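You operate a simulated robot arm through the tools that you are given. There is no shell and no other tool.

The job below is to be done with a simulated robot arm. You get a single attempt, and the scene is never put back.

Task
Brush oil down the loaf's middle, prove it till risen, oven off.
Fine: the brush goes back; rack in and door shut before the dial goes to prove; the dough reaches the tray's outline, not past it, before the dial goes off; the loaf stays inside. Set down upright: pastry brush. A coat counts when it lies all over at full strength: go over it till it gets no stronger.

The check looks at the end state, three seconds after you hand in, the way a careful person would. Anything else that was tipped, shoved, dropped, spilled or broken makes it a failure.

Robot
A 6-joint arm with a two-finger parallel gripper, fixed in place. Base frame: the origin is at the foot of the arm, x ahead of it, y to its left, z up. Units: mm, degrees, N and s.
With the tool pointing down near the work surface it reaches from about 180 to 840 mm from the base axis. Its first joint turns from -166.0 to 166.0 degrees. Payload 3.91 kg.
The TCP is the grasp point between the finger pads, 30 mm short of the fingertips. In the tool frame z runs along the fingers and y along their closing line. The gripper opens to 110 mm. The fingers are 20 mm wide and 10 mm thick; the gripper's body (48 by 112 mm) begins 55 mm behind the TCP.
Orientation is that of the tool frame in the base frame, as [roll, pitch, yaw] about the fixed x, y, z axes, in that order (R = Rz(yaw) Ry(pitch) Rx(roll)). With the fingers straight down and closing along the base's y, the tool's x points along the base's -x, its y along +y and its z along -z.

Tools
- The arm moves only by the tool step_arm. Its argument "moves" is a list of rows, each a list of 7 numbers: the shift along the tool's x, y, z in mm, then the turn, a rotation vector about the tool's x, y, z in degrees, then the closure, from 0 (fully open) to 1 (shut). In form: [[x, y, z, rx, ry, rz, gripper], ...]. A call has 1 to 20 rows; each row is the pose to reach, as a shift and turn from the pose commanded when the call began, along the tool's axes at that moment. Rows are played at 5 a second. More than 50 mm and 8.6 degrees between two rows, or a gripper value outside its range, and nothing of the call is played. A pose out of reach is approached as far as the arm can. The call stops where the force on the tool passes 90 N (or 10 N more than at its start, if that is more) or the arm is blocked; 0.2 s more then pass. The fingers move at their own pace (about 108 mm/s each) and stop on an object; they squeeze with about 20 N. The grip force told is the motor's: it shows also when the fingers shut on nothing. Time passes only in rows, and 0.2 s behind the last, so rows that repeat a pose let the fingers close. It gives the time, the measured TCP pose, the force on the tool (base axes), the opening and the grip force at its end, in the units of the frame above (readings bear some noise), with the torque about the TCP (base axes, N m) and any sound that the robot's microphone picked up.
- Cameras (640 x 400 px; columns grow to the right, rows downward): "scene" is fixed at [399.3, -499.5, 1691.2]; the picture's right is [0.91, -0.41, 0.00], its down [-0.34, -0.74, -0.58] and it looks along [0.24, 0.53, -0.82] (base axes); focal length 349 px, centre (320, 200). "wrist" rides on the gripper at [77, 7, -115] in the tool frame; the picture's right is [-0.09, 1.00, 0.00], its down [-0.80, -0.07, -0.59] and it looks along [-0.59, -0.05, 0.80] (tool axes); focal length 270 px, centre (320, 200). There is no depth. A picture from a camera that has moved, and an enlarged one, comes with that camera's place and axes in the base frame and with its lens.
- get_image(camera): a new picture of that camera. No time passes.
- move_column(by): slides the trunk up (or, below 0, down) by that many mm; the arm rides with it, the base frame stays. It gives what a move gives, with no picture.
- zoom(camera, box): a new picture of the part [left, top, right, bottom] of that camera's present view, enlarged. No time passes.
- job_done(): hands the job in; it is judged then, once.

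Nothing tells you positions but the pictures and the camera data. Unless the task says otherwise, let go and move clear before handing in.

The tools are called after "Call:" as a command line: name --pt "numbers of a row" for each row, then --argument value for the rest, lists and objects as JSON in quotes. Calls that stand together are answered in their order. step_arm: Moves the arm, as the interface text tells. Its arguments: {"type":"object","properties":{"moves":{"type":"array","items":{"type":"array","items":{"type":"number"}}}},"required":["moves"]} The other tools are called the same way: move_column (by) slides the trunk up or down; get_image (camera) takes a picture; zoom (camera, box) takes an enlarged picture of a part of a camera's view; job_done () hands the job in.

At the start:

```text
t: 0.0
tool_pos: [436.8, 18.5, 1266.9]
ee_rot: [-180.0, -0.1, 179.9]
ft_force: [0.5, 0.6, 0.1]
torque: [-0.01, -0.02, 0.02]
width: 110.1
grasp_force: 0.1
trunk travel left (down, up): [-475.0, 65.0]
```

scene: 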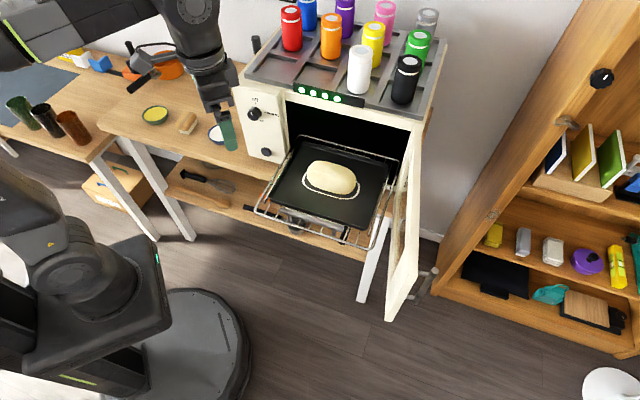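
wrist: 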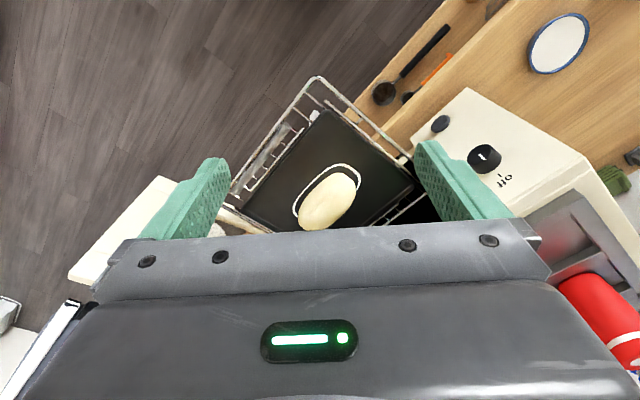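

I see an open oven with its rack pulled out, a tray and a loaf on it, a small dish of oil (yellow) and a brush on the bench to the left of the oven. I'll look closer before moving anything.

Call:
zoom --camera "scene" --box '[100, 60, 260, 160]'

Call:
zoom --camera "scene" --box '[230, 70, 450, 208]'

Call:
zoom --camera "scene" --box '[240, 120, 440, 330]'

Call:
zoom --camera "wrist" --box '[160, 50, 640, 350]'

```text
4.00 times, centred on (180, 110) of scene
camera zoom: at [399.3, -499.5, 1691.2], right [0.91, -0.41, 0.0], down [-0.34, -0.74, -0.58], along [0.24, 0.53, -0.82], focal length 1395 px, centre (880, 560)
```

zoom: 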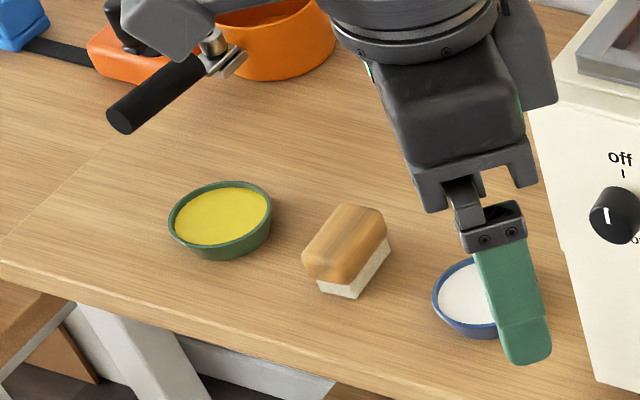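

```text
2.90 times, centred on (340, 139) of scene
camera zoom: at [399.3, -499.5, 1691.2], right [0.91, -0.41, 0.0], down [-0.34, -0.74, -0.58], along [0.24, 0.53, -0.82], focal length 1011 px, centre (262, 377)
```

zoom: 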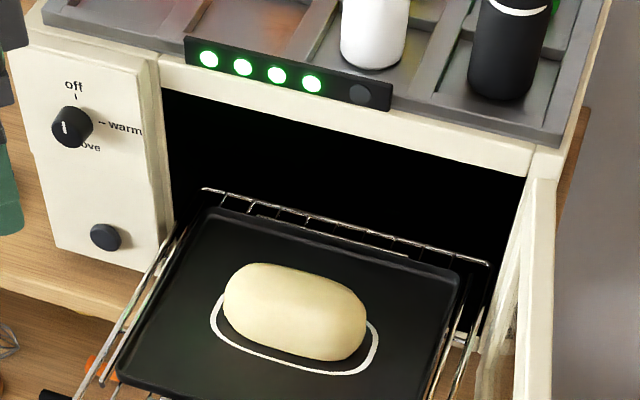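

```text
1.90 times, centred on (340, 225) of scene
camera zoom: at [399.3, -499.5, 1691.2], right [0.91, -0.41, 0.0], down [-0.34, -0.74, -0.58], along [0.24, 0.53, -0.82], focal length 664 px, centre (282, 152)
```

zoom: 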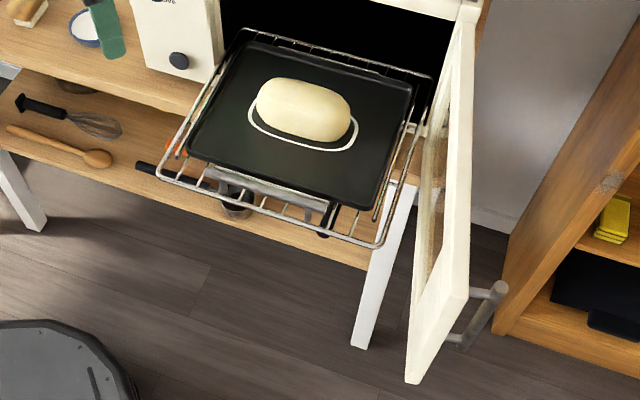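

```text
1.33 times, centred on (400, 200) of wrist
camera zoom: at [360.1, 25.8, 1381.1], right [0.09, 1.0, 0.0], down [0.8, -0.07, 0.59], along [0.59, -0.05, -0.8], focal length 360 px, centre (213, 200)
```

zoom: 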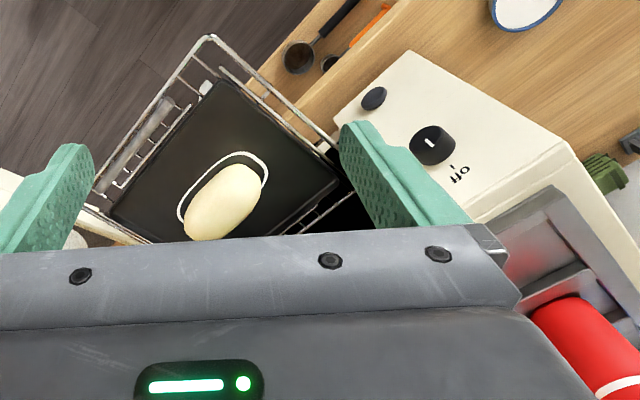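

The loaf works out to about (663, 16, 980), and the oven front faces diagonally toward the robot. I'll zoom in on the dial, button, lights, handle and brush.

Call:
zoom --camera "scene" --box '[232, 80, 296, 120]'

Call:
zoom --camera "scene" --box '[232, 125, 296, 165]'

Call:
zoom --camera "scene" --box '[285, 75, 381, 135]'

Call:
zoom --camera "scene" --box '[370, 220, 466, 330]'

Call:
zoom --camera "scene" --box '[130, 90, 242, 160]'

Call:
zoom --camera "scene" --box '[240, 130, 420, 250]'

```text
10.00 times, centred on (264, 100) of scene
camera zoom: at [399.3, -499.5, 1691.2], right [0.91, -0.41, 0.0], down [-0.34, -0.74, -0.58], along [0.24, 0.53, -0.82], focal length 3488 px, centre (880, 1200)
```

zoom: 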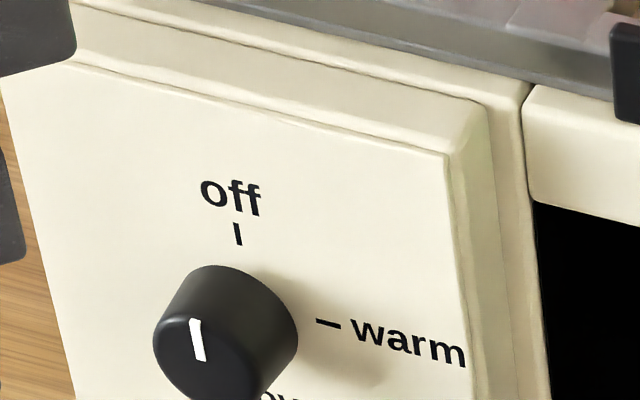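

```text
10.00 times, centred on (264, 145) of scene
camera zoom: at [399.3, -499.5, 1691.2], right [0.91, -0.41, 0.0], down [-0.34, -0.74, -0.58], along [0.24, 0.53, -0.82], focal length 3488 px, centre (880, 750)
```

zoom: 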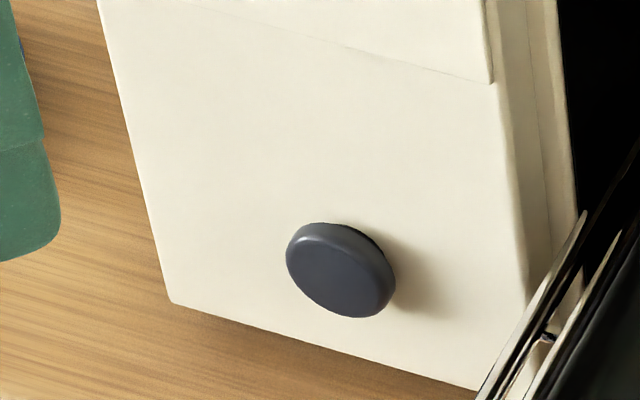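

```text
6.67 times, centred on (333, 105) of scene
camera zoom: at [399.3, -499.5, 1691.2], right [0.91, -0.41, 0.0], down [-0.34, -0.74, -0.58], along [0.24, 0.53, -0.82], focal length 2325 px, centre (233, 833)
```

zoom: 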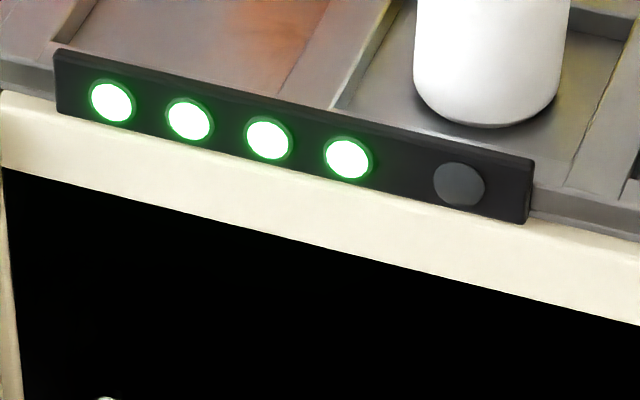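

```text
3.64 times, centred on (418, 275) of scene
camera zoom: at [399.3, -499.5, 1691.2], right [0.91, -0.41, 0.0], down [-0.34, -0.74, -0.58], along [0.24, 0.53, -0.82], focal length 1268 px, centre (-36, -73)
```

zoom: 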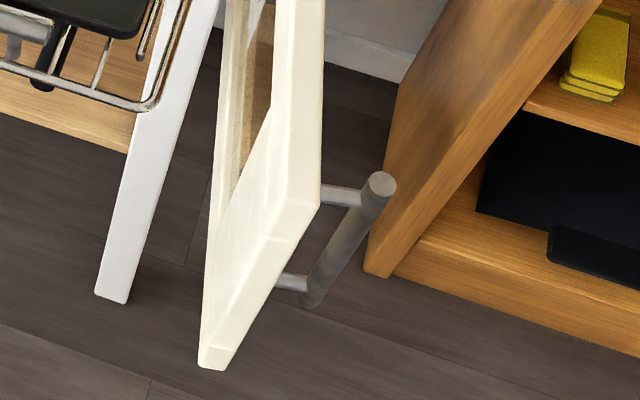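

```text
5.71 times, centred on (186, 125) of scene
camera zoom: at [399.3, -499.5, 1691.2], right [0.91, -0.41, 0.0], down [-0.34, -0.74, -0.58], along [0.24, 0.53, -0.82], focal length 1993 px, centre (1086, 629)
```

zoom: 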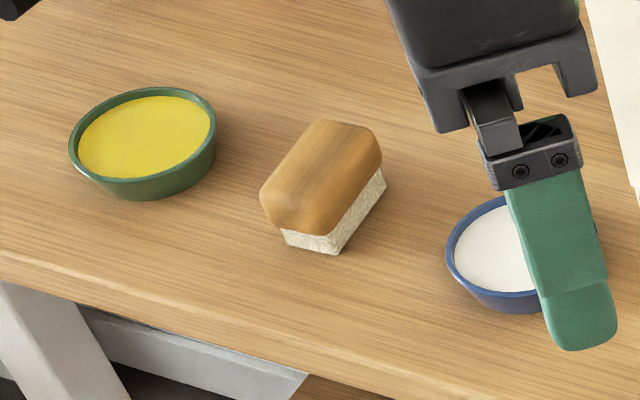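

```text
3.33 times, centred on (330, 190) of scene
camera zoom: at [399.3, -499.5, 1691.2], right [0.91, -0.41, 0.0], down [-0.34, -0.74, -0.58], along [0.24, 0.53, -0.82], focal length 1163 px, centre (287, 233)
```

zoom: 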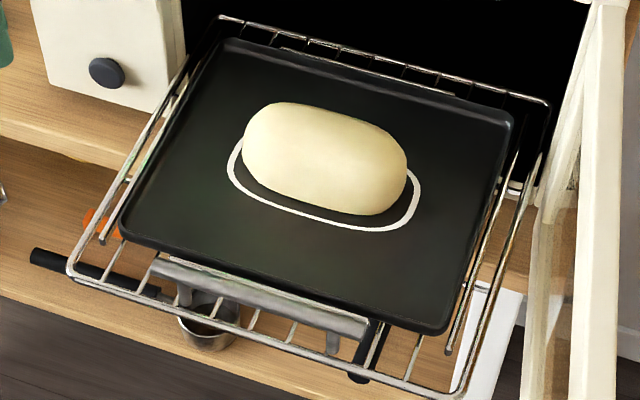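

The brush stands on its bristles near (363, 445), with the oil dish (yellow) near (270, 552). The white dish near (444, 380) is a decoy. I'll move over the bench and turn the wrist to match the bench angle for a better look.

Call:
step_arm --pt "20 48 0 0 0 -7 0" --pt "40 96 0 0 0 -14 0" --pt "60 144 0 0 0 -21 0" --pt "80 192 0 0 0 -28 0" --pt "100 240 0 0 0 -35 0" --pt "120 288 0 0 0 -42 0" --pt "137 330 0 0 0 -46 0" --pt "137 330 0 0 0 -46 0"

Call:
get_image --camera "wrist"

Call:
get_image --camera "scene"

```text
refused: row 1 steps farther than a row can; nothing moved
```

```text
taken
camera wrist: at [360.1, 25.8, 1381.1], right [0.09, 1.0, 0.0], down [0.8, -0.07, 0.59], along [0.59, -0.05, -0.8], focal length 270 px, centre (320, 200)
```

wrist: 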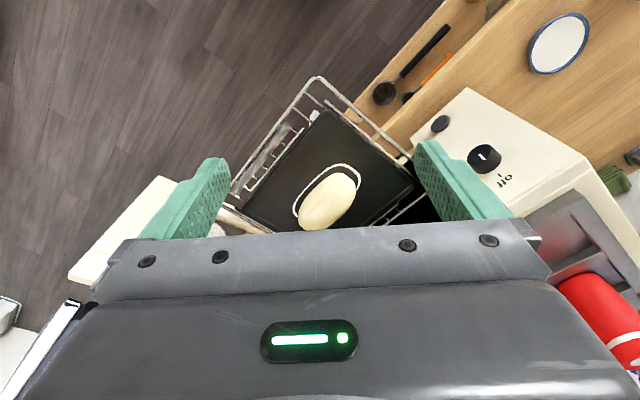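

```text
taken
```

scene: 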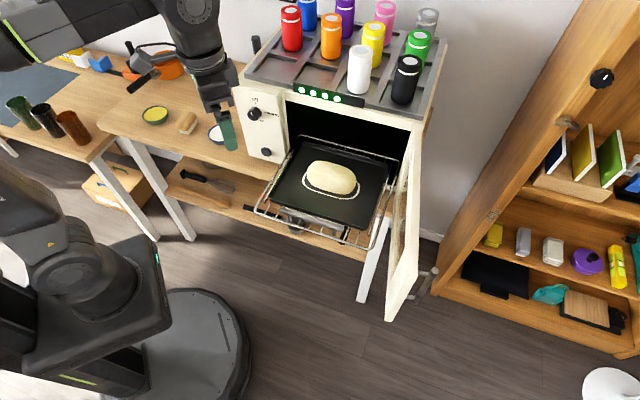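

The first row was a little over the limit, so I'll use smaller steps.

Call:
step_arm --pt "17 41 0 0 0 -6 0" --pt "34 82 0 0 0 -12 0" --pt "51 123 0 0 0 -18 0" --pt "68 164 0 0 0 -24 0" --pt "85 205 0 0 0 -30 0" --pt "102 246 0 0 0 -36 0" --pt "119 287 0 0 0 -42 0" --pt "136 328 0 0 0 -46 0" --pt "136 328 0 0 0 -46 0"

Call:
get_image --camera "wrist"

Call:
get_image --camera "scene"

```text
t: 2.0
tool_pos: [302.0, 345.9, 1267.2]
ee_rot: [-180.0, 0.0, -134.0]
ft_force: [-0.3, 0.0, -0.6]
torque: [0.01, 0.01, -0.01]
width: 109.9
grasp_force: 0.0
trunk travel left (down, up): [-475.0, 65.0]
```

```text
taken
camera wrist: at [242.6, 296.0, 1380.7], right [-0.66, 0.75, 0.0], down [0.61, 0.53, 0.59], along [0.45, 0.39, -0.8], focal length 270 px, centre (320, 200)
```

wrist: 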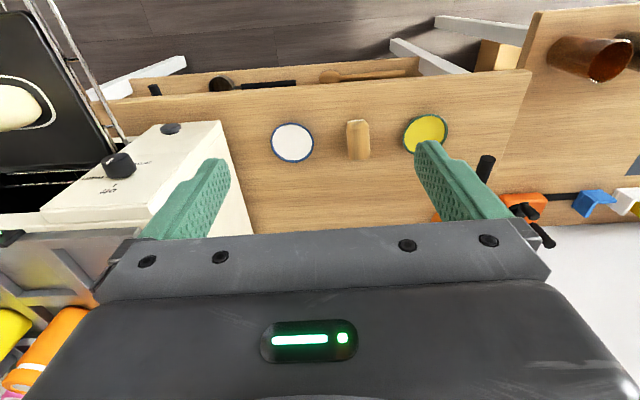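

```text
taken
```

scene: 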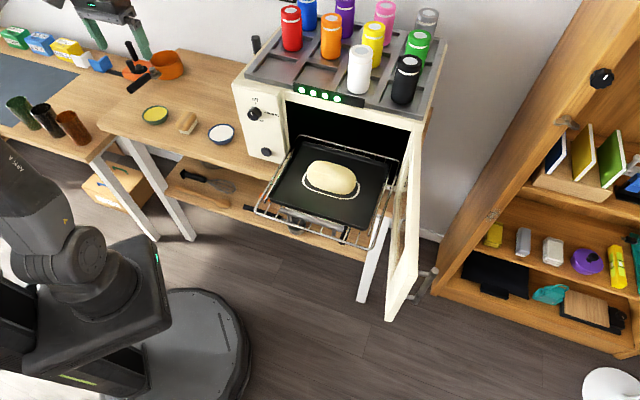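

Clear view of the bench from the wrist camera. I'll zoom on brush, bowls and dial for exact pixels.

Call:
zoom --camera "wrist" --box '[260, 90, 460, 215]'

Call:
zoom --camera "scene" --box '[130, 90, 242, 160]'

Call:
zoom --camera "wrist" --box '[60, 110, 180, 210]'

```text
3.20 times, centred on (360, 152) of wrist
camera zoom: at [242.6, 296.0, 1380.7], right [-0.66, 0.75, 0.0], down [0.61, 0.53, 0.59], along [0.45, 0.39, -0.8], focal length 865 px, centre (192, 352)
```

zoom: 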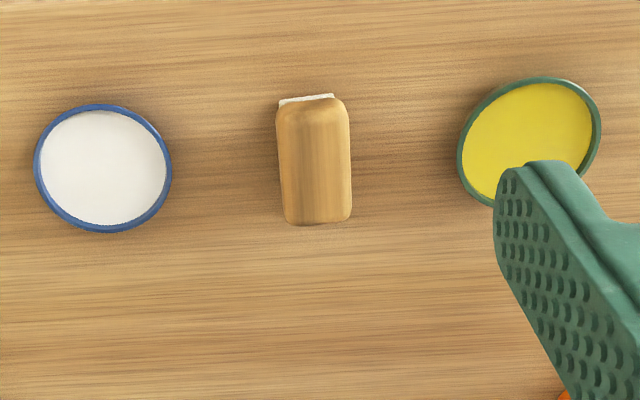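

```text
5.71 times, centred on (186, 125) of scene
camera zoom: at [399.3, -499.5, 1691.2], right [0.91, -0.41, 0.0], down [-0.34, -0.74, -0.58], along [0.24, 0.53, -0.82], focal length 1993 px, centre (1086, 629)
```

zoom: 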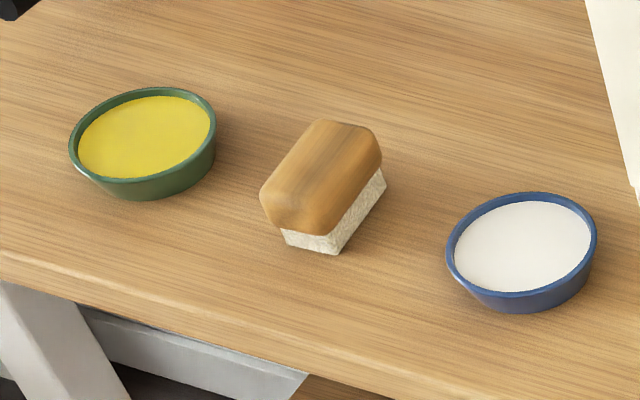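

```text
4.00 times, centred on (120, 160) of wrist
camera zoom: at [242.6, 296.0, 1380.7], right [-0.66, 0.75, 0.0], down [0.61, 0.53, 0.59], along [0.45, 0.39, -0.8], focal length 1081 px, centre (1120, 360)
```

zoom: 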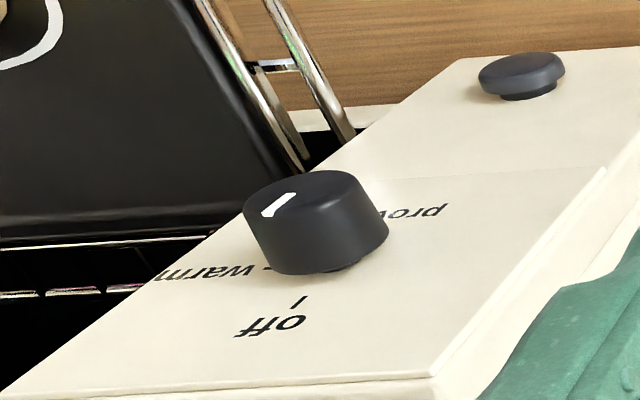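

The bowls are at (448, 401) for white and (267, 585) for oil, with surfaces near z 886. The brush is near (359, 492). I'll check the black and orange items near the oil bowl for clearance before lowering.

Call:
zoom --camera "scene" --box '[50, 10, 210, 130]'

Call:
zoom --camera "wrist" --box '[380, 90, 640, 260]'

```text
3.33 times, centred on (130, 70) of scene
camera zoom: at [399.3, -499.5, 1691.2], right [0.91, -0.41, 0.0], down [-0.34, -0.74, -0.58], along [0.24, 0.53, -0.82], focal length 1163 px, centre (953, 633)
```

zoom: 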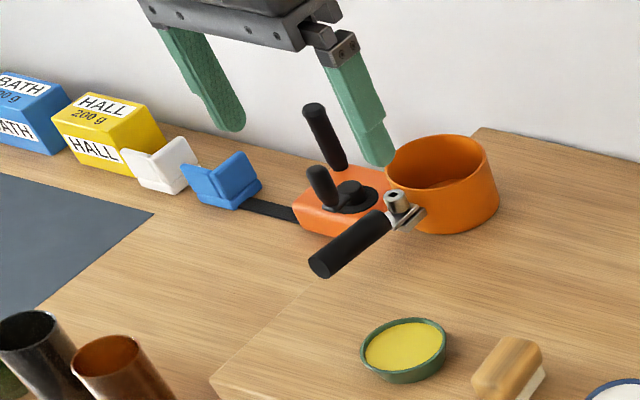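

```text
2.35 times, centred on (510, 175) of wrist
camera zoom: at [242.6, 296.0, 1380.7], right [-0.66, 0.75, 0.0], down [0.61, 0.53, 0.59], along [0.45, 0.39, -0.8], focal length 636 px, centre (-127, 259)
```

zoom: 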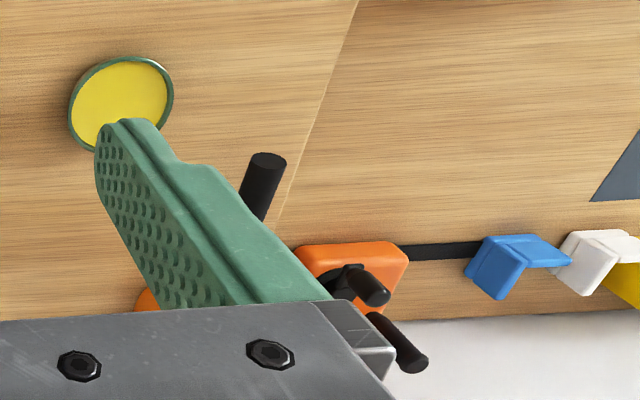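

The saucepan handle end is about (214, 694, 919), which is clear of the oil bowl approach. I'll move above the brush at TCP z 1000 to see it closely.

Call:
step_arm --pt "-20 9 37 0 0 0 0" --pt "-40 18 74 0 0 0 0" --pt "-60 27 111 0 0 0 0" --pt "-80 36 148 0 0 0 0" --pt "-100 45 185 0 0 0 0" --pt "-120 53 222 0 0 0 0" --pt "-144 62 262 0 0 1 0" --pt "-144 62 267 0 0 1 0"

Call:
get_image --camera "wrist"

Call:
get_image --camera "scene"

```text
t: 3.8
tool_pos: [356.7, 493.8, 998.4]
ee_rot: [-179.9, 0.0, -135.0]
ft_force: [0.4, 0.0, 0.7]
torque: [-0.03, -0.03, 0.03]
width: 110.0
grasp_force: 0.0
trunk travel left (down, up): [-475.0, 65.0]
```

```text
taken
camera wrist: at [297.1, 444.0, 1113.2], right [-0.64, 0.77, 0.0], down [0.62, 0.52, 0.59], along [0.46, 0.38, -0.8], focal length 270 px, centre (320, 200)
```

wrist: 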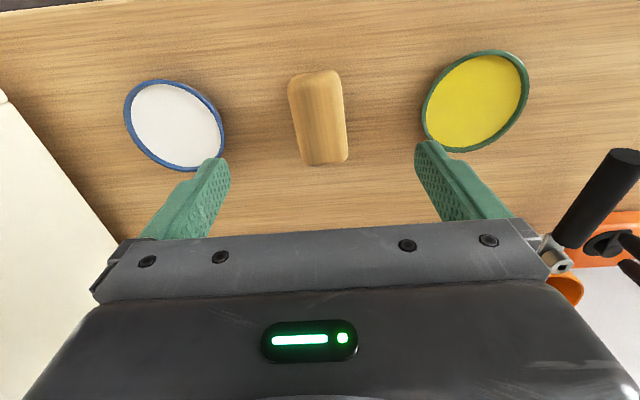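

```text
taken
```

scene: 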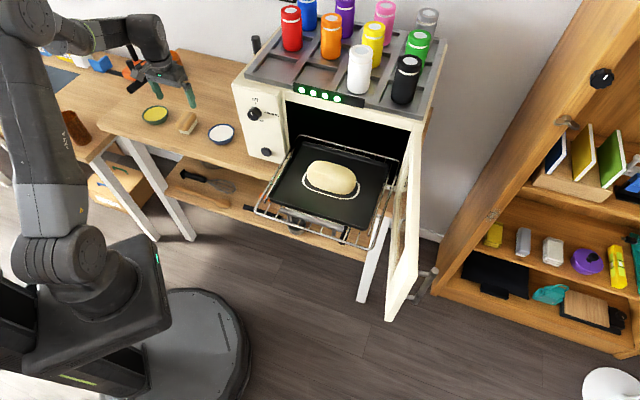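

The brush is now well framed between the fingers. I'll zoom to refine its center and yaw.

Call:
zoom --camera "wrist" --box '[256, 50, 384, 180]'

Call:
zoom --camera "scene" --box '[168, 98, 216, 143]'

```text
3.08 times, centred on (320, 115) of wrist
camera zoom: at [297.1, 444.0, 1113.2], right [-0.64, 0.77, 0.0], down [0.62, 0.52, 0.59], along [0.46, 0.38, -0.8], focal length 832 px, centre (320, 462)
```

zoom: 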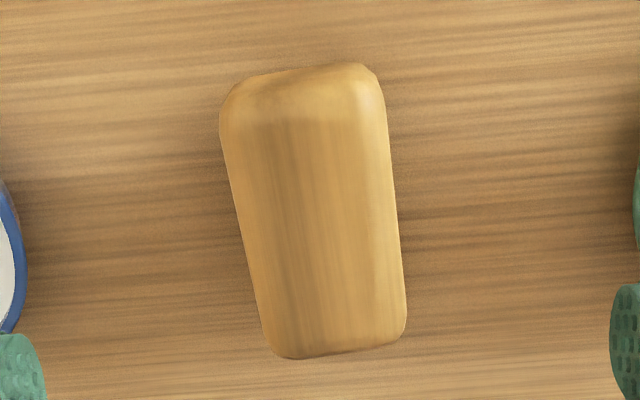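

```text
8.89 times, centred on (192, 120) of scene
camera zoom: at [399.3, -499.5, 1691.2], right [0.91, -0.41, 0.0], down [-0.34, -0.74, -0.58], along [0.24, 0.53, -0.82], focal length 3100 px, centre (1458, 907)
```

zoom: 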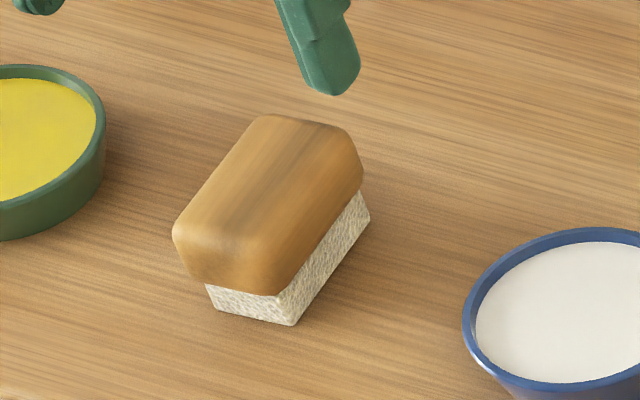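

The brush center is about (359, 496), with its long axis at about 48.5°. I'll rotate by 3.5° and lower with the fingers open beside it to calibrate the height.

Call:
step_arm --pt "-3 0 35 0 0 -3.5 0" --pt "-3 -0.5 63 0 0 -3.5 0" --pt "-3 -0.5 63 0 0 -3.5 0"

Call:
get_image --camera "wrist"

Call:
zoom --camera "scene" --box '[144, 73, 240, 143]'

```text
t: 4.6
tool_pos: [360.2, 494.8, 936.2]
ee_rot: [-180.0, 0.0, -131.5]
ft_force: [0.2, 0.1, 0.2]
torque: [-0.02, 0.01, -0.02]
width: 110.3
grasp_force: 0.1
trunk travel left (down, up): [-475.0, 65.0]
```

```text
taken
camera wrist: at [302.9, 441.3, 1050.5], right [-0.69, 0.73, 0.0], down [0.58, 0.55, 0.59], along [0.43, 0.41, -0.8], focal length 270 px, centre (320, 200)
```

wrist: 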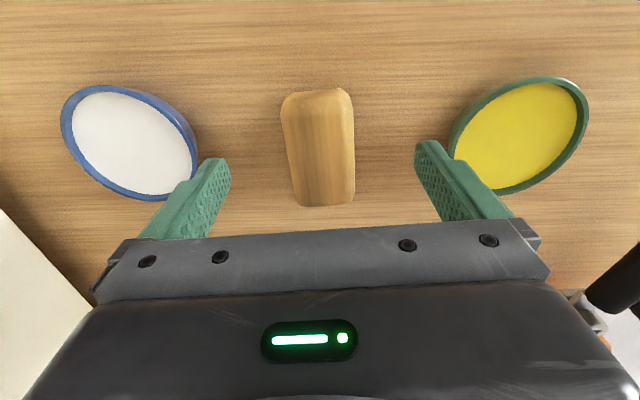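

```text
5.71 times, centred on (192, 108) of scene
camera zoom: at [399.3, -499.5, 1691.2], right [0.91, -0.41, 0.0], down [-0.34, -0.74, -0.58], along [0.24, 0.53, -0.82], focal length 1993 px, centre (1051, 726)
```

zoom: 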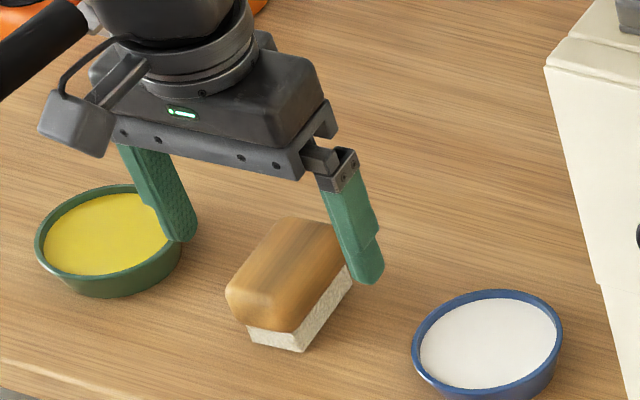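

The brush sits centred between the fingers. Next I lower to TCP z ≈ 911 and check fingertip height against the wood.

Call:
step_arm --pt "0 0.5 13 0 0 0 0" --pt "0 0.5 25 0 0 0 0" --pt "0 0.5 25 0 0 0 0"

Call:
zoom --camera "scene" --box '[160, 88, 224, 138]'

Call:
zoom --camera "wrist" --box '[180, 70, 460, 245]'

```text
t: 5.4
tool_pos: [357.9, 495.1, 910.9]
ee_rot: [-180.0, 0.0, -131.4]
ft_force: [-0.1, -0.2, 0.0]
torque: [0.0, -0.03, 0.0]
width: 109.9
grasp_force: 0.1
trunk travel left (down, up): [-475.0, 65.0]
```

```text
8.00 times, centred on (192, 113) of scene
camera zoom: at [399.3, -499.5, 1691.2], right [0.91, -0.41, 0.0], down [-0.34, -0.74, -0.58], along [0.24, 0.53, -0.82], focal length 2790 px, centre (1344, 896)
```

zoom: 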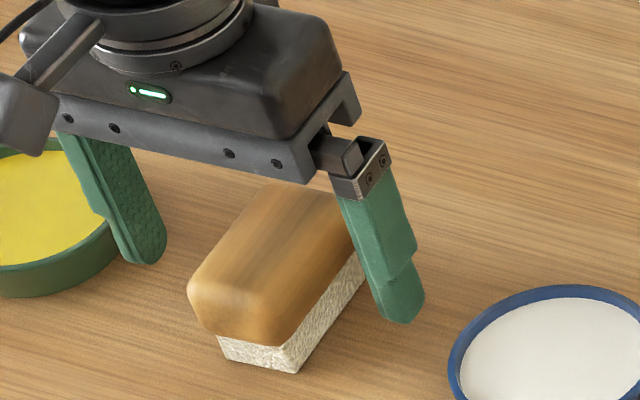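

```text
2.29 times, centred on (320, 158) of wrist
camera zoom: at [302.1, 442.2, 1025.3], right [-0.69, 0.73, 0.0], down [0.58, 0.55, 0.59], along [0.43, 0.41, -0.8], focal length 618 px, centre (320, 297)
```

zoom: 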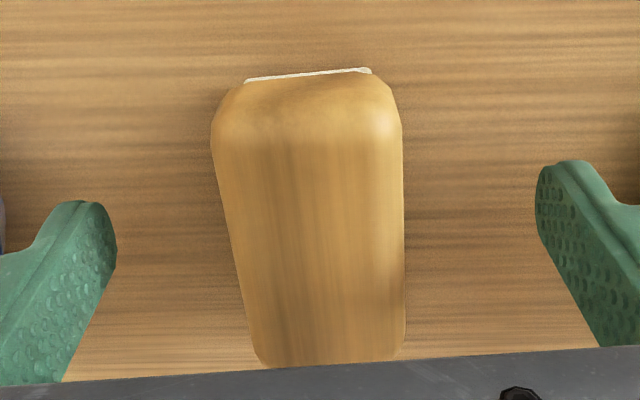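

Fingertips are level with the lower part of the wood, and the bench is at about z 860. I'll close on the brush.

Call:
step_arm --pt "0 0 0.5 0 0 0 0.5" --pt "0 0 0.5 0 0 0 0.7" --pt "0 0 0.5 0 0 0 1" --pt "0 0 0.5 0 0 0 1" --pt "0 0 0.5 0 0 0 1"

Call:
zoom --camera "scene" --box '[160, 88, 224, 138]'

```text
t: 6.6
tool_pos: [358.8, 496.1, 910.0]
ee_rot: [-180.0, 0.1, -131.5]
ft_force: [0.7, 1.0, 1.2]
torque: [0.01, 0.01, 0.02]
width: 41.1
grasp_force: 20.2
trunk travel left (down, up): [-475.0, 65.0]
```

```text
8.00 times, centred on (192, 113) of scene
camera zoom: at [399.3, -499.5, 1691.2], right [0.91, -0.41, 0.0], down [-0.34, -0.74, -0.58], along [0.24, 0.53, -0.82], focal length 2790 px, centre (1344, 896)
```

zoom: 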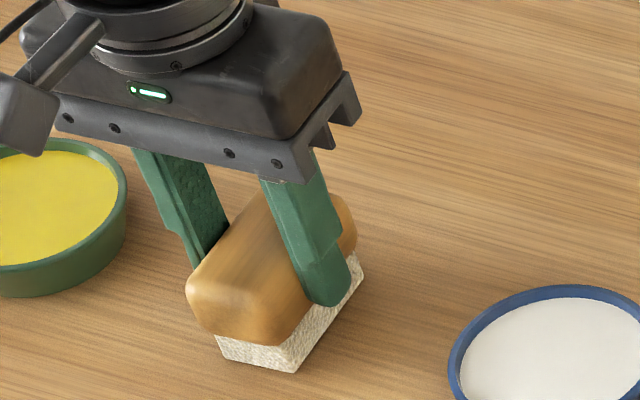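

Brush gripped, with its bristle bottom at TCP − 50. I'll lift it, carry it over the oil bowl at (266, 585) and look before dipping.

Call:
step_arm --pt "0 0 -25 0 0 0 1" --pt "0 0 -70 0 0 0 1" --pt "-2 45 -72 0 0 0 1" --pt "-4 90 -72 0 0 0 1" --pt "-5 128 -72 0 0 0 1" --pt "-5 128 -55 0 0 0 1" --pt "-5 128 -55 0 0 0 1"

Call:
zoom --camera "scene" --box '[124, 73, 220, 143]'

Call:
get_image --camera "wrist"

```text
t: 8.2
tool_pos: [267.0, 584.1, 965.6]
ee_rot: [-179.9, 0.0, -131.4]
ft_force: [-0.1, -0.1, 0.7]
torque: [-0.03, 0.0, 0.03]
width: 41.4
grasp_force: 19.8
trunk travel left (down, up): [-475.0, 65.0]
```

```text
5.71 times, centred on (172, 108) of scene
camera zoom: at [399.3, -499.5, 1691.2], right [0.91, -0.41, 0.0], down [-0.34, -0.74, -0.58], along [0.24, 0.53, -0.82], focal length 1993 px, centre (1166, 726)
```

zoom: 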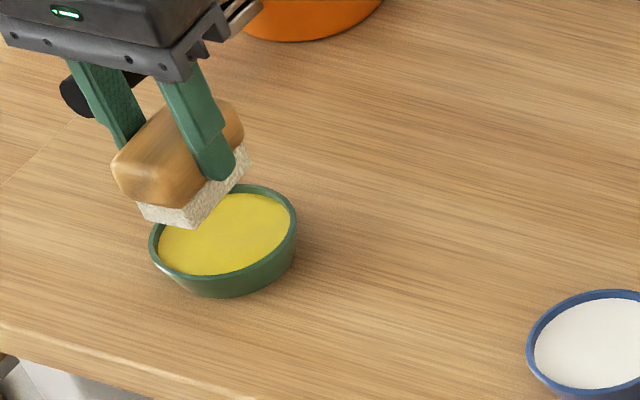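

```text
taken
camera wrist: at [210.5, 531.4, 1080.0], right [-0.69, 0.73, 0.0], down [0.58, 0.55, 0.59], along [0.43, 0.41, -0.8], focal length 270 px, centre (320, 200)
```

wrist: 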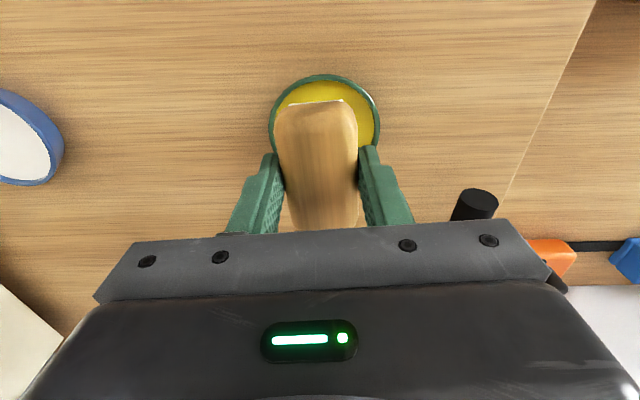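

Aligned over the bowl. I'll lower until the bristles are a few mm into the oil.

Call:
step_arm --pt "0 0 15 0 0 0 1" --pt "0 0 28 0 0 0 1" --pt "0 0 36 0 0 0 1" --pt "0 0 36 0 0 0 1" --pt "0 0 36 0 0 0 1"

Call:
zoom --camera "scene" --box '[124, 73, 220, 143]'

```text
t: 9.4
tool_pos: [265.3, 584.7, 930.7]
ee_rot: [-180.0, 0.0, -131.5]
ft_force: [-0.1, 0.4, -0.7]
torque: [0.02, -0.04, -0.01]
width: 41.3
grasp_force: 20.1
trunk travel left (down, up): [-475.0, 65.0]
```

```text
5.71 times, centred on (172, 108) of scene
camera zoom: at [399.3, -499.5, 1691.2], right [0.91, -0.41, 0.0], down [-0.34, -0.74, -0.58], along [0.24, 0.53, -0.82], focal length 1993 px, centre (1166, 726)
```

zoom: 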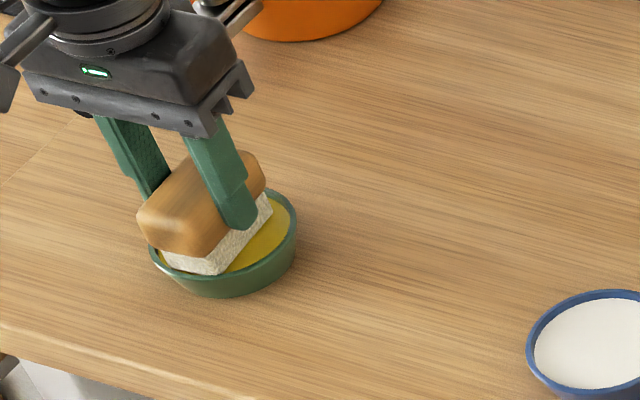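

Call:
zoom --camera "scene" --box '[142, 93, 182, 125]'

Call:
zoom --camera "wrist" --box '[220, 60, 420, 260]'

```text
12.50 times, centred on (162, 109) of scene
camera zoom: at [399.3, -499.5, 1691.2], right [0.91, -0.41, 0.0], down [-0.34, -0.74, -0.58], along [0.24, 0.53, -0.82], focal length 4360 px, centre (2295, 1338)
```

zoom: 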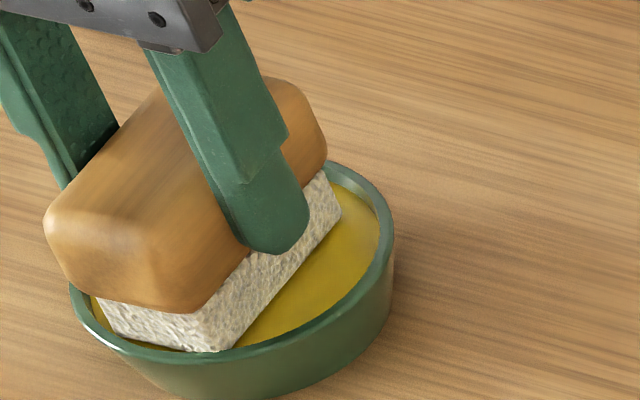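

```text
2.00 times, centred on (320, 160) of wrist
camera zoom: at [209.8, 531.4, 1043.9], right [-0.69, 0.73, 0.0], down [0.58, 0.55, 0.59], along [0.43, 0.41, -0.8], focal length 541 px, centre (320, 280)
```

zoom: 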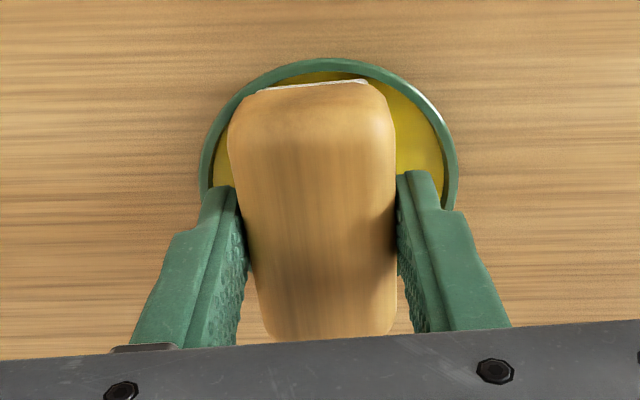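

The bristles are inside the rim but may be only just at the surface. I'll go 5 mm lower and 2 mm toward the bowl centre, watching force.

Call:
step_arm --pt "0 2 0 0 0 0 1" --pt "0 2 3 0 0 0 1" --pt "0 2 5.5 0 0 0 1" --pt "0 2 5.5 0 0 0 1"

Call:
zoom --camera "scene" --box '[142, 93, 182, 125]'

```text
t: 10.4
tool_pos: [264.0, 585.7, 928.5]
ee_rot: [179.8, 0.4, -131.6]
ft_force: [0.5, 2.4, 29.9]
torque: [-0.2, 0.15, 0.0]
width: 41.6
grasp_force: 20.4
trunk travel left (down, up): [-475.0, 65.0]
```

```text
12.50 times, centred on (162, 109) of scene
camera zoom: at [399.3, -499.5, 1691.2], right [0.91, -0.41, 0.0], down [-0.34, -0.74, -0.58], along [0.24, 0.53, -0.82], focal length 4360 px, centre (2295, 1338)
```

zoom: 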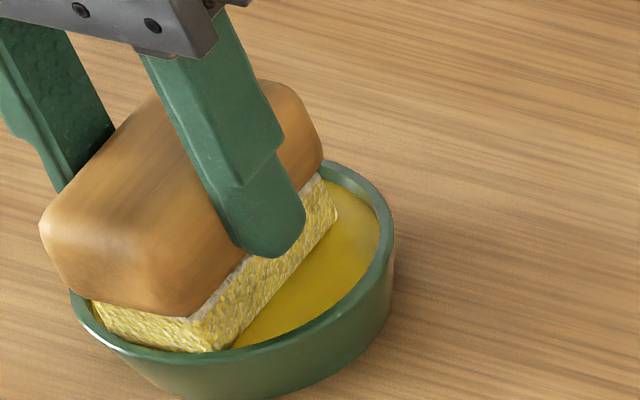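

The bristles turned yellow, so they are loaded, and the force shows firm contact. I'll lift straight up and inspect.

Call:
step_arm --pt "0 0 -4 0 0 0 1" --pt "0 0 -20 0 0 0 1" --pt "0 0 -45 0 0 0 1" --pt "0 0 -60 0 0 0 1"

Call:
zoom --camera "scene" --box '[124, 73, 220, 143]'

Call:
get_image --camera "wrist"

```text
t: 11.4
tool_pos: [264.3, 585.4, 984.5]
ee_rot: [180.0, 0.0, -131.5]
ft_force: [-0.1, 0.1, -1.5]
torque: [-0.03, 0.01, 0.0]
width: 41.2
grasp_force: 19.9
trunk travel left (down, up): [-475.0, 65.0]
```

```text
5.71 times, centred on (172, 108) of scene
camera zoom: at [399.3, -499.5, 1691.2], right [0.91, -0.41, 0.0], down [-0.34, -0.74, -0.58], along [0.24, 0.53, -0.82], focal length 1993 px, centre (1166, 726)
```

zoom: 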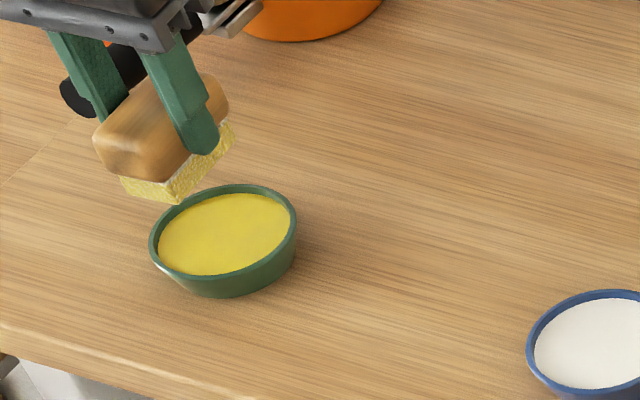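

```text
taken
camera wrist: at [208.6, 531.9, 1098.8], right [-0.69, 0.73, 0.0], down [0.58, 0.55, 0.59], along [0.43, 0.41, -0.8], focal length 270 px, centre (320, 200)
```

wrist: 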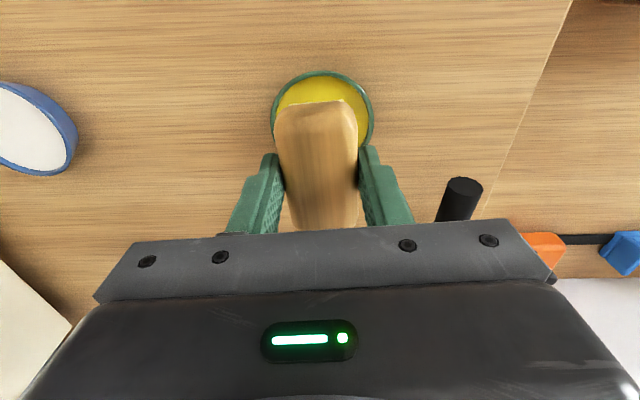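

The oil is on the brush with no drips, and the bowl hasn't moved. I'll carry the brush up and around in front of the oven toward the loaf.

Call:
step_arm --pt "0 0 -48 0 0 0 1" --pt "0 0 -95 0 0 0 1" --pt "23 -32.4 -95 0 0 0 1" --pt "46 -65 -95 0 0 0 1" --pt "69 -97.5 -95 0 0 0 1" --pt "92 -130 -95 0 0 0 1" --pt "111.4 -168.4 -95 0 0 0 1" --pt "130.8 -206.8 -95 0 0 0 1" --pt "150.2 -245.2 -95 0 0 0 1" --pt "169.6 -283.6 -95 0 0 0 1" --pt "189 -322 -95 0 0 0 1" --pt "204.2 -362.2 -95 0 0 0 1" --pt "219.4 -402.4 -95 0 0 0 1" --pt "234.6 -442.6 -95 0 0 0 1" --pt "249.8 -482.8 -95 0 0 0 1" --pt "265 -523 -95 0 0 0 1" --pt "265 -523 -95 0 0 3.5 1"

Call:
get_image --camera "scene"

Call:
get_image --camera "wrist"

```text
t: 15.0
tool_pos: [480.6, 40.3, 1078.4]
ee_rot: [180.0, 0.1, -135.1]
ft_force: [-0.7, 1.0, 0.3]
torque: [0.03, 0.0, -0.04]
width: 41.1
grasp_force: 19.7
trunk travel left (down, up): [-475.0, 65.0]
```

```text
taken
```

scene: 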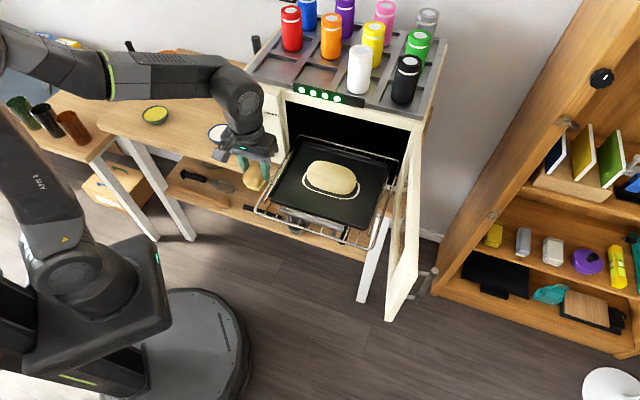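

```text
taken
camera wrist: at [421.6, -9.8, 1193.8], right [-0.64, 0.77, 0.0], down [0.62, 0.52, 0.59], along [0.46, 0.38, -0.8], focal length 270 px, centre (320, 200)
```

wrist: 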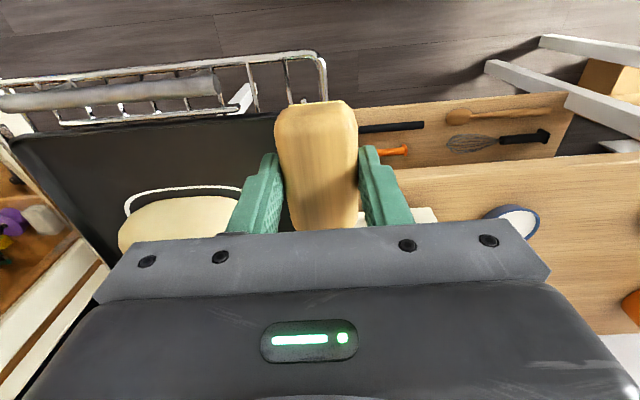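

I'm now in front of the oven and will move over the loaf centre (663, 12) at a safe height.

Call:
step_arm --pt "-10 -44 -10 0 0 0 1" --pt "-30 -86 -10 0 0 0 1" --pt "-60 -120 -10 0 0 0 1" --pt "-90 -140 -10 0 0 0 1" --pt "-109 -149 -10 0 0 0 1" --pt "-109 -149 -10 0 0 0 1"

Call:
zoom --camera "scene" --box '[230, 70, 430, 240]'

Call:
get_image --camera "wrist"

```text
t: 16.4
tool_pos: [663.8, 11.5, 1089.0]
ee_rot: [179.9, -0.1, -134.9]
ft_force: [0.3, 1.0, -0.4]
torque: [0.0, 0.01, 0.01]
width: 41.3
grasp_force: 20.1
trunk travel left (down, up): [-475.0, 65.0]
```

```text
2.35 times, centred on (330, 155) of scene
camera zoom: at [399.3, -499.5, 1691.2], right [0.91, -0.41, 0.0], down [-0.34, -0.74, -0.58], along [0.24, 0.53, -0.82], focal length 821 px, centre (296, 306)
```

zoom: 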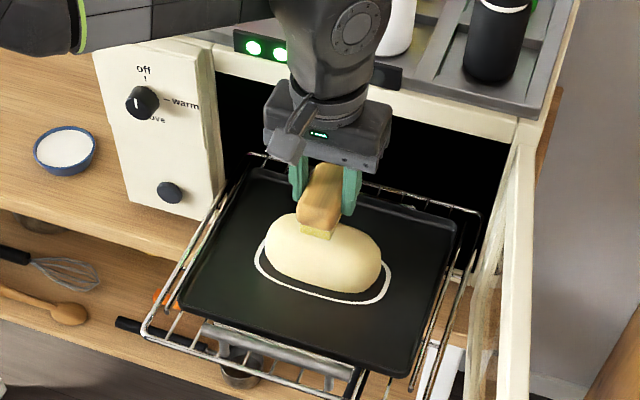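

```text
taken
camera wrist: at [604.5, -37.4, 1203.9], right [-0.64, 0.77, 0.0], down [0.62, 0.52, 0.59], along [0.46, 0.38, -0.8], focal length 270 px, centre (320, 200)
```

wrist: 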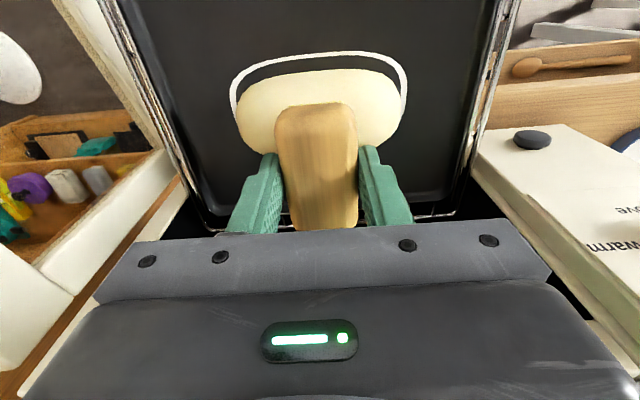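

Call:
zoom --camera "wrist" --box '[200, 30, 440, 180]'

Call:
zoom --camera "scene" --box '[290, 125, 370, 175]'

```text
2.67 times, centred on (320, 105) of wrist
camera zoom: at [604.5, -37.4, 1203.9], right [-0.64, 0.77, 0.0], down [0.62, 0.52, 0.59], along [0.46, 0.38, -0.8], focal length 721 px, centre (320, 453)
```

zoom: 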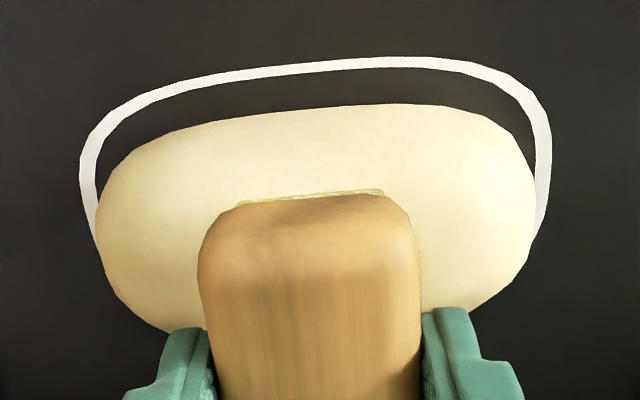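

```text
8.00 times, centred on (330, 150) of scene
camera zoom: at [399.3, -499.5, 1691.2], right [0.91, -0.41, 0.0], down [-0.34, -0.74, -0.58], along [0.24, 0.53, -0.82], focal length 2790 px, centre (240, 600)
```

zoom: 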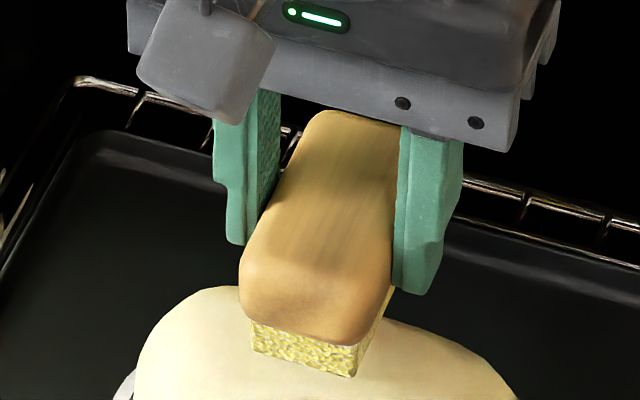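

The TCP is centred over the loaf, which is about 140 × 75 mm with its long axis at −45°. Brush alignment is good, so I'll lower gently to find contact.

Call:
step_arm --pt "0 0 14 0 0 0 1" --pt "0 0 28 0 0 0 1" --pt "0 0 28 0 0 0 1"

Call:
zoom --camera "scene" --box '[290, 135, 370, 200]'

```text
t: 17.2
tool_pos: [663.9, 12.8, 1064.2]
ee_rot: [-179.8, 0.2, -135.0]
ft_force: [2.0, 0.0, 18.9]
torque: [0.06, 0.0, 0.0]
width: 41.1
grasp_force: 19.8
trunk travel left (down, up): [-475.0, 65.0]
```

```text
6.15 times, centred on (330, 168) of scene
camera zoom: at [399.3, -499.5, 1691.2], right [0.91, -0.41, 0.0], down [-0.34, -0.74, -0.58], along [0.24, 0.53, -0.82], focal length 2146 px, centre (258, 400)
```

zoom: 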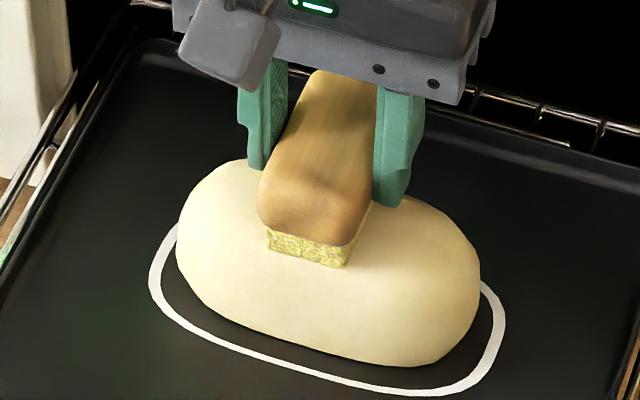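

Contact is at about TCP z 1065. I'll ease off and make a light stroke left and right along the loaf's long axis, then check what the coat looks like.

Call:
step_arm --pt "0 0 -2 0 0 0 1" --pt "0 10 -2 0 0 0 1" --pt "0 20 -2 0 0 0 1" --pt "0 30 -2 0 0 0 1" --pt "0 35 -2 0 0 0 1" --pt "0 20 -2 0 0 0 1" --pt "0 5 -2 0 0 0 1" --pt "0 -10 -2 0 0 0 1" --pt "0 -20 -2 0 0 0 1" --pt "0 -30 -2 0 0 0 1" --pt "0 -35 -2 0 0 0 1"

Call:
zoom --camera "scene" --box '[290, 135, 370, 200]'

Call:
zoom --camera "wrist" --box '[180, 30, 460, 230]'

```text
t: 19.6
tool_pos: [685.9, -12.9, 1065.2]
ee_rot: [180.0, -0.1, -135.0]
ft_force: [-4.6, 3.6, 12.8]
torque: [0.25, 0.21, -0.04]
width: 41.3
grasp_force: 19.7
trunk travel left (down, up): [-475.0, 65.0]
```

```text
6.15 times, centred on (330, 168) of scene
camera zoom: at [399.3, -499.5, 1691.2], right [0.91, -0.41, 0.0], down [-0.34, -0.74, -0.58], along [0.24, 0.53, -0.82], focal length 2146 px, centre (258, 400)
```

zoom: 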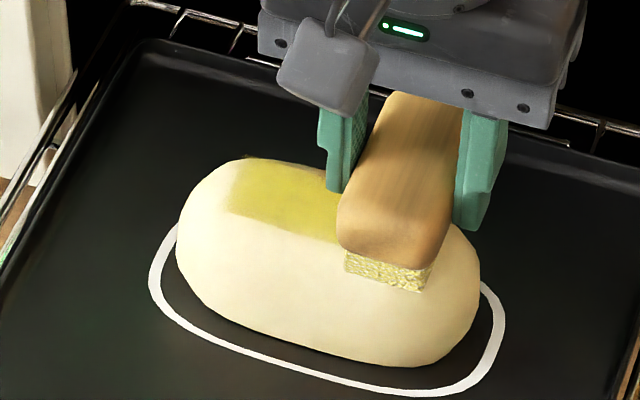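

```text
2.00 times, centred on (320, 130) of wrist
camera zoom: at [627.3, -61.5, 1178.8], right [-0.64, 0.77, 0.0], down [0.61, 0.52, 0.6], along [0.46, 0.38, -0.8], focal length 541 px, centre (320, 340)
```

zoom: 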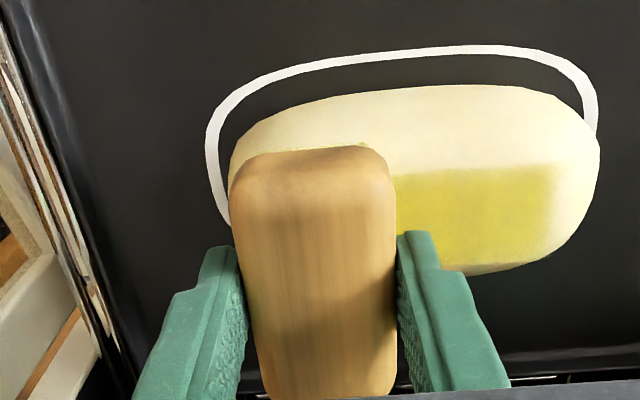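

The coat shows up as yellow on the swath, but it looks offset toward the far side. I'll lift and look at the full mark.

Call:
step_arm --pt "0 0 -20 0 0 0 1" --pt "0 -30 -50 0 0 0 1" --pt "40 -30 -70 0 0 0 1" --pt "80 0 -70 0 0 0 1" --pt "80 0 -70 0 0 0 1"

Call:
zoom --camera "scene" --box '[280, 130, 380, 210]'

Call:
get_image --camera "wrist"

```text
t: 20.8
tool_pos: [631.9, -68.5, 1132.7]
ee_rot: [180.0, 0.0, -135.0]
ft_force: [-0.6, -0.3, -1.3]
torque: [0.01, 0.04, 0.03]
width: 41.2
grasp_force: 19.3
trunk travel left (down, up): [-475.0, 65.0]
```

```text
5.00 times, centred on (330, 170) of scene
camera zoom: at [399.3, -499.5, 1691.2], right [0.91, -0.41, 0.0], down [-0.34, -0.74, -0.58], along [0.24, 0.53, -0.82], focal length 1744 px, centre (270, 350)
```

zoom: 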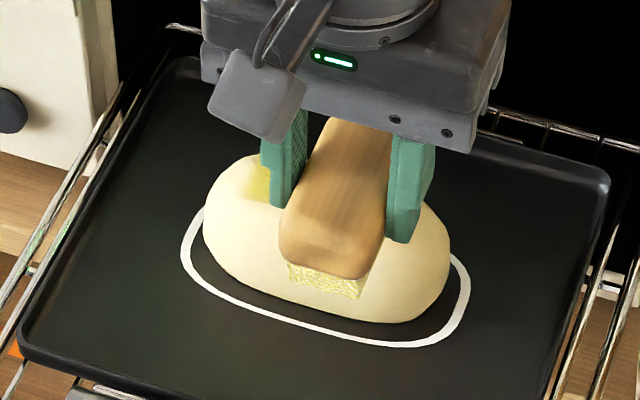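

```text
taken
camera wrist: at [572.3, -117.9, 1247.2], right [-0.64, 0.77, 0.0], down [0.62, 0.52, 0.59], along [0.46, 0.38, -0.8], focal length 270 px, centre (320, 200)
```

wrist: 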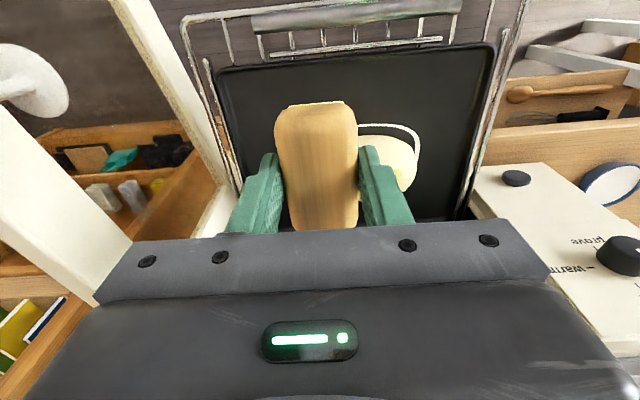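

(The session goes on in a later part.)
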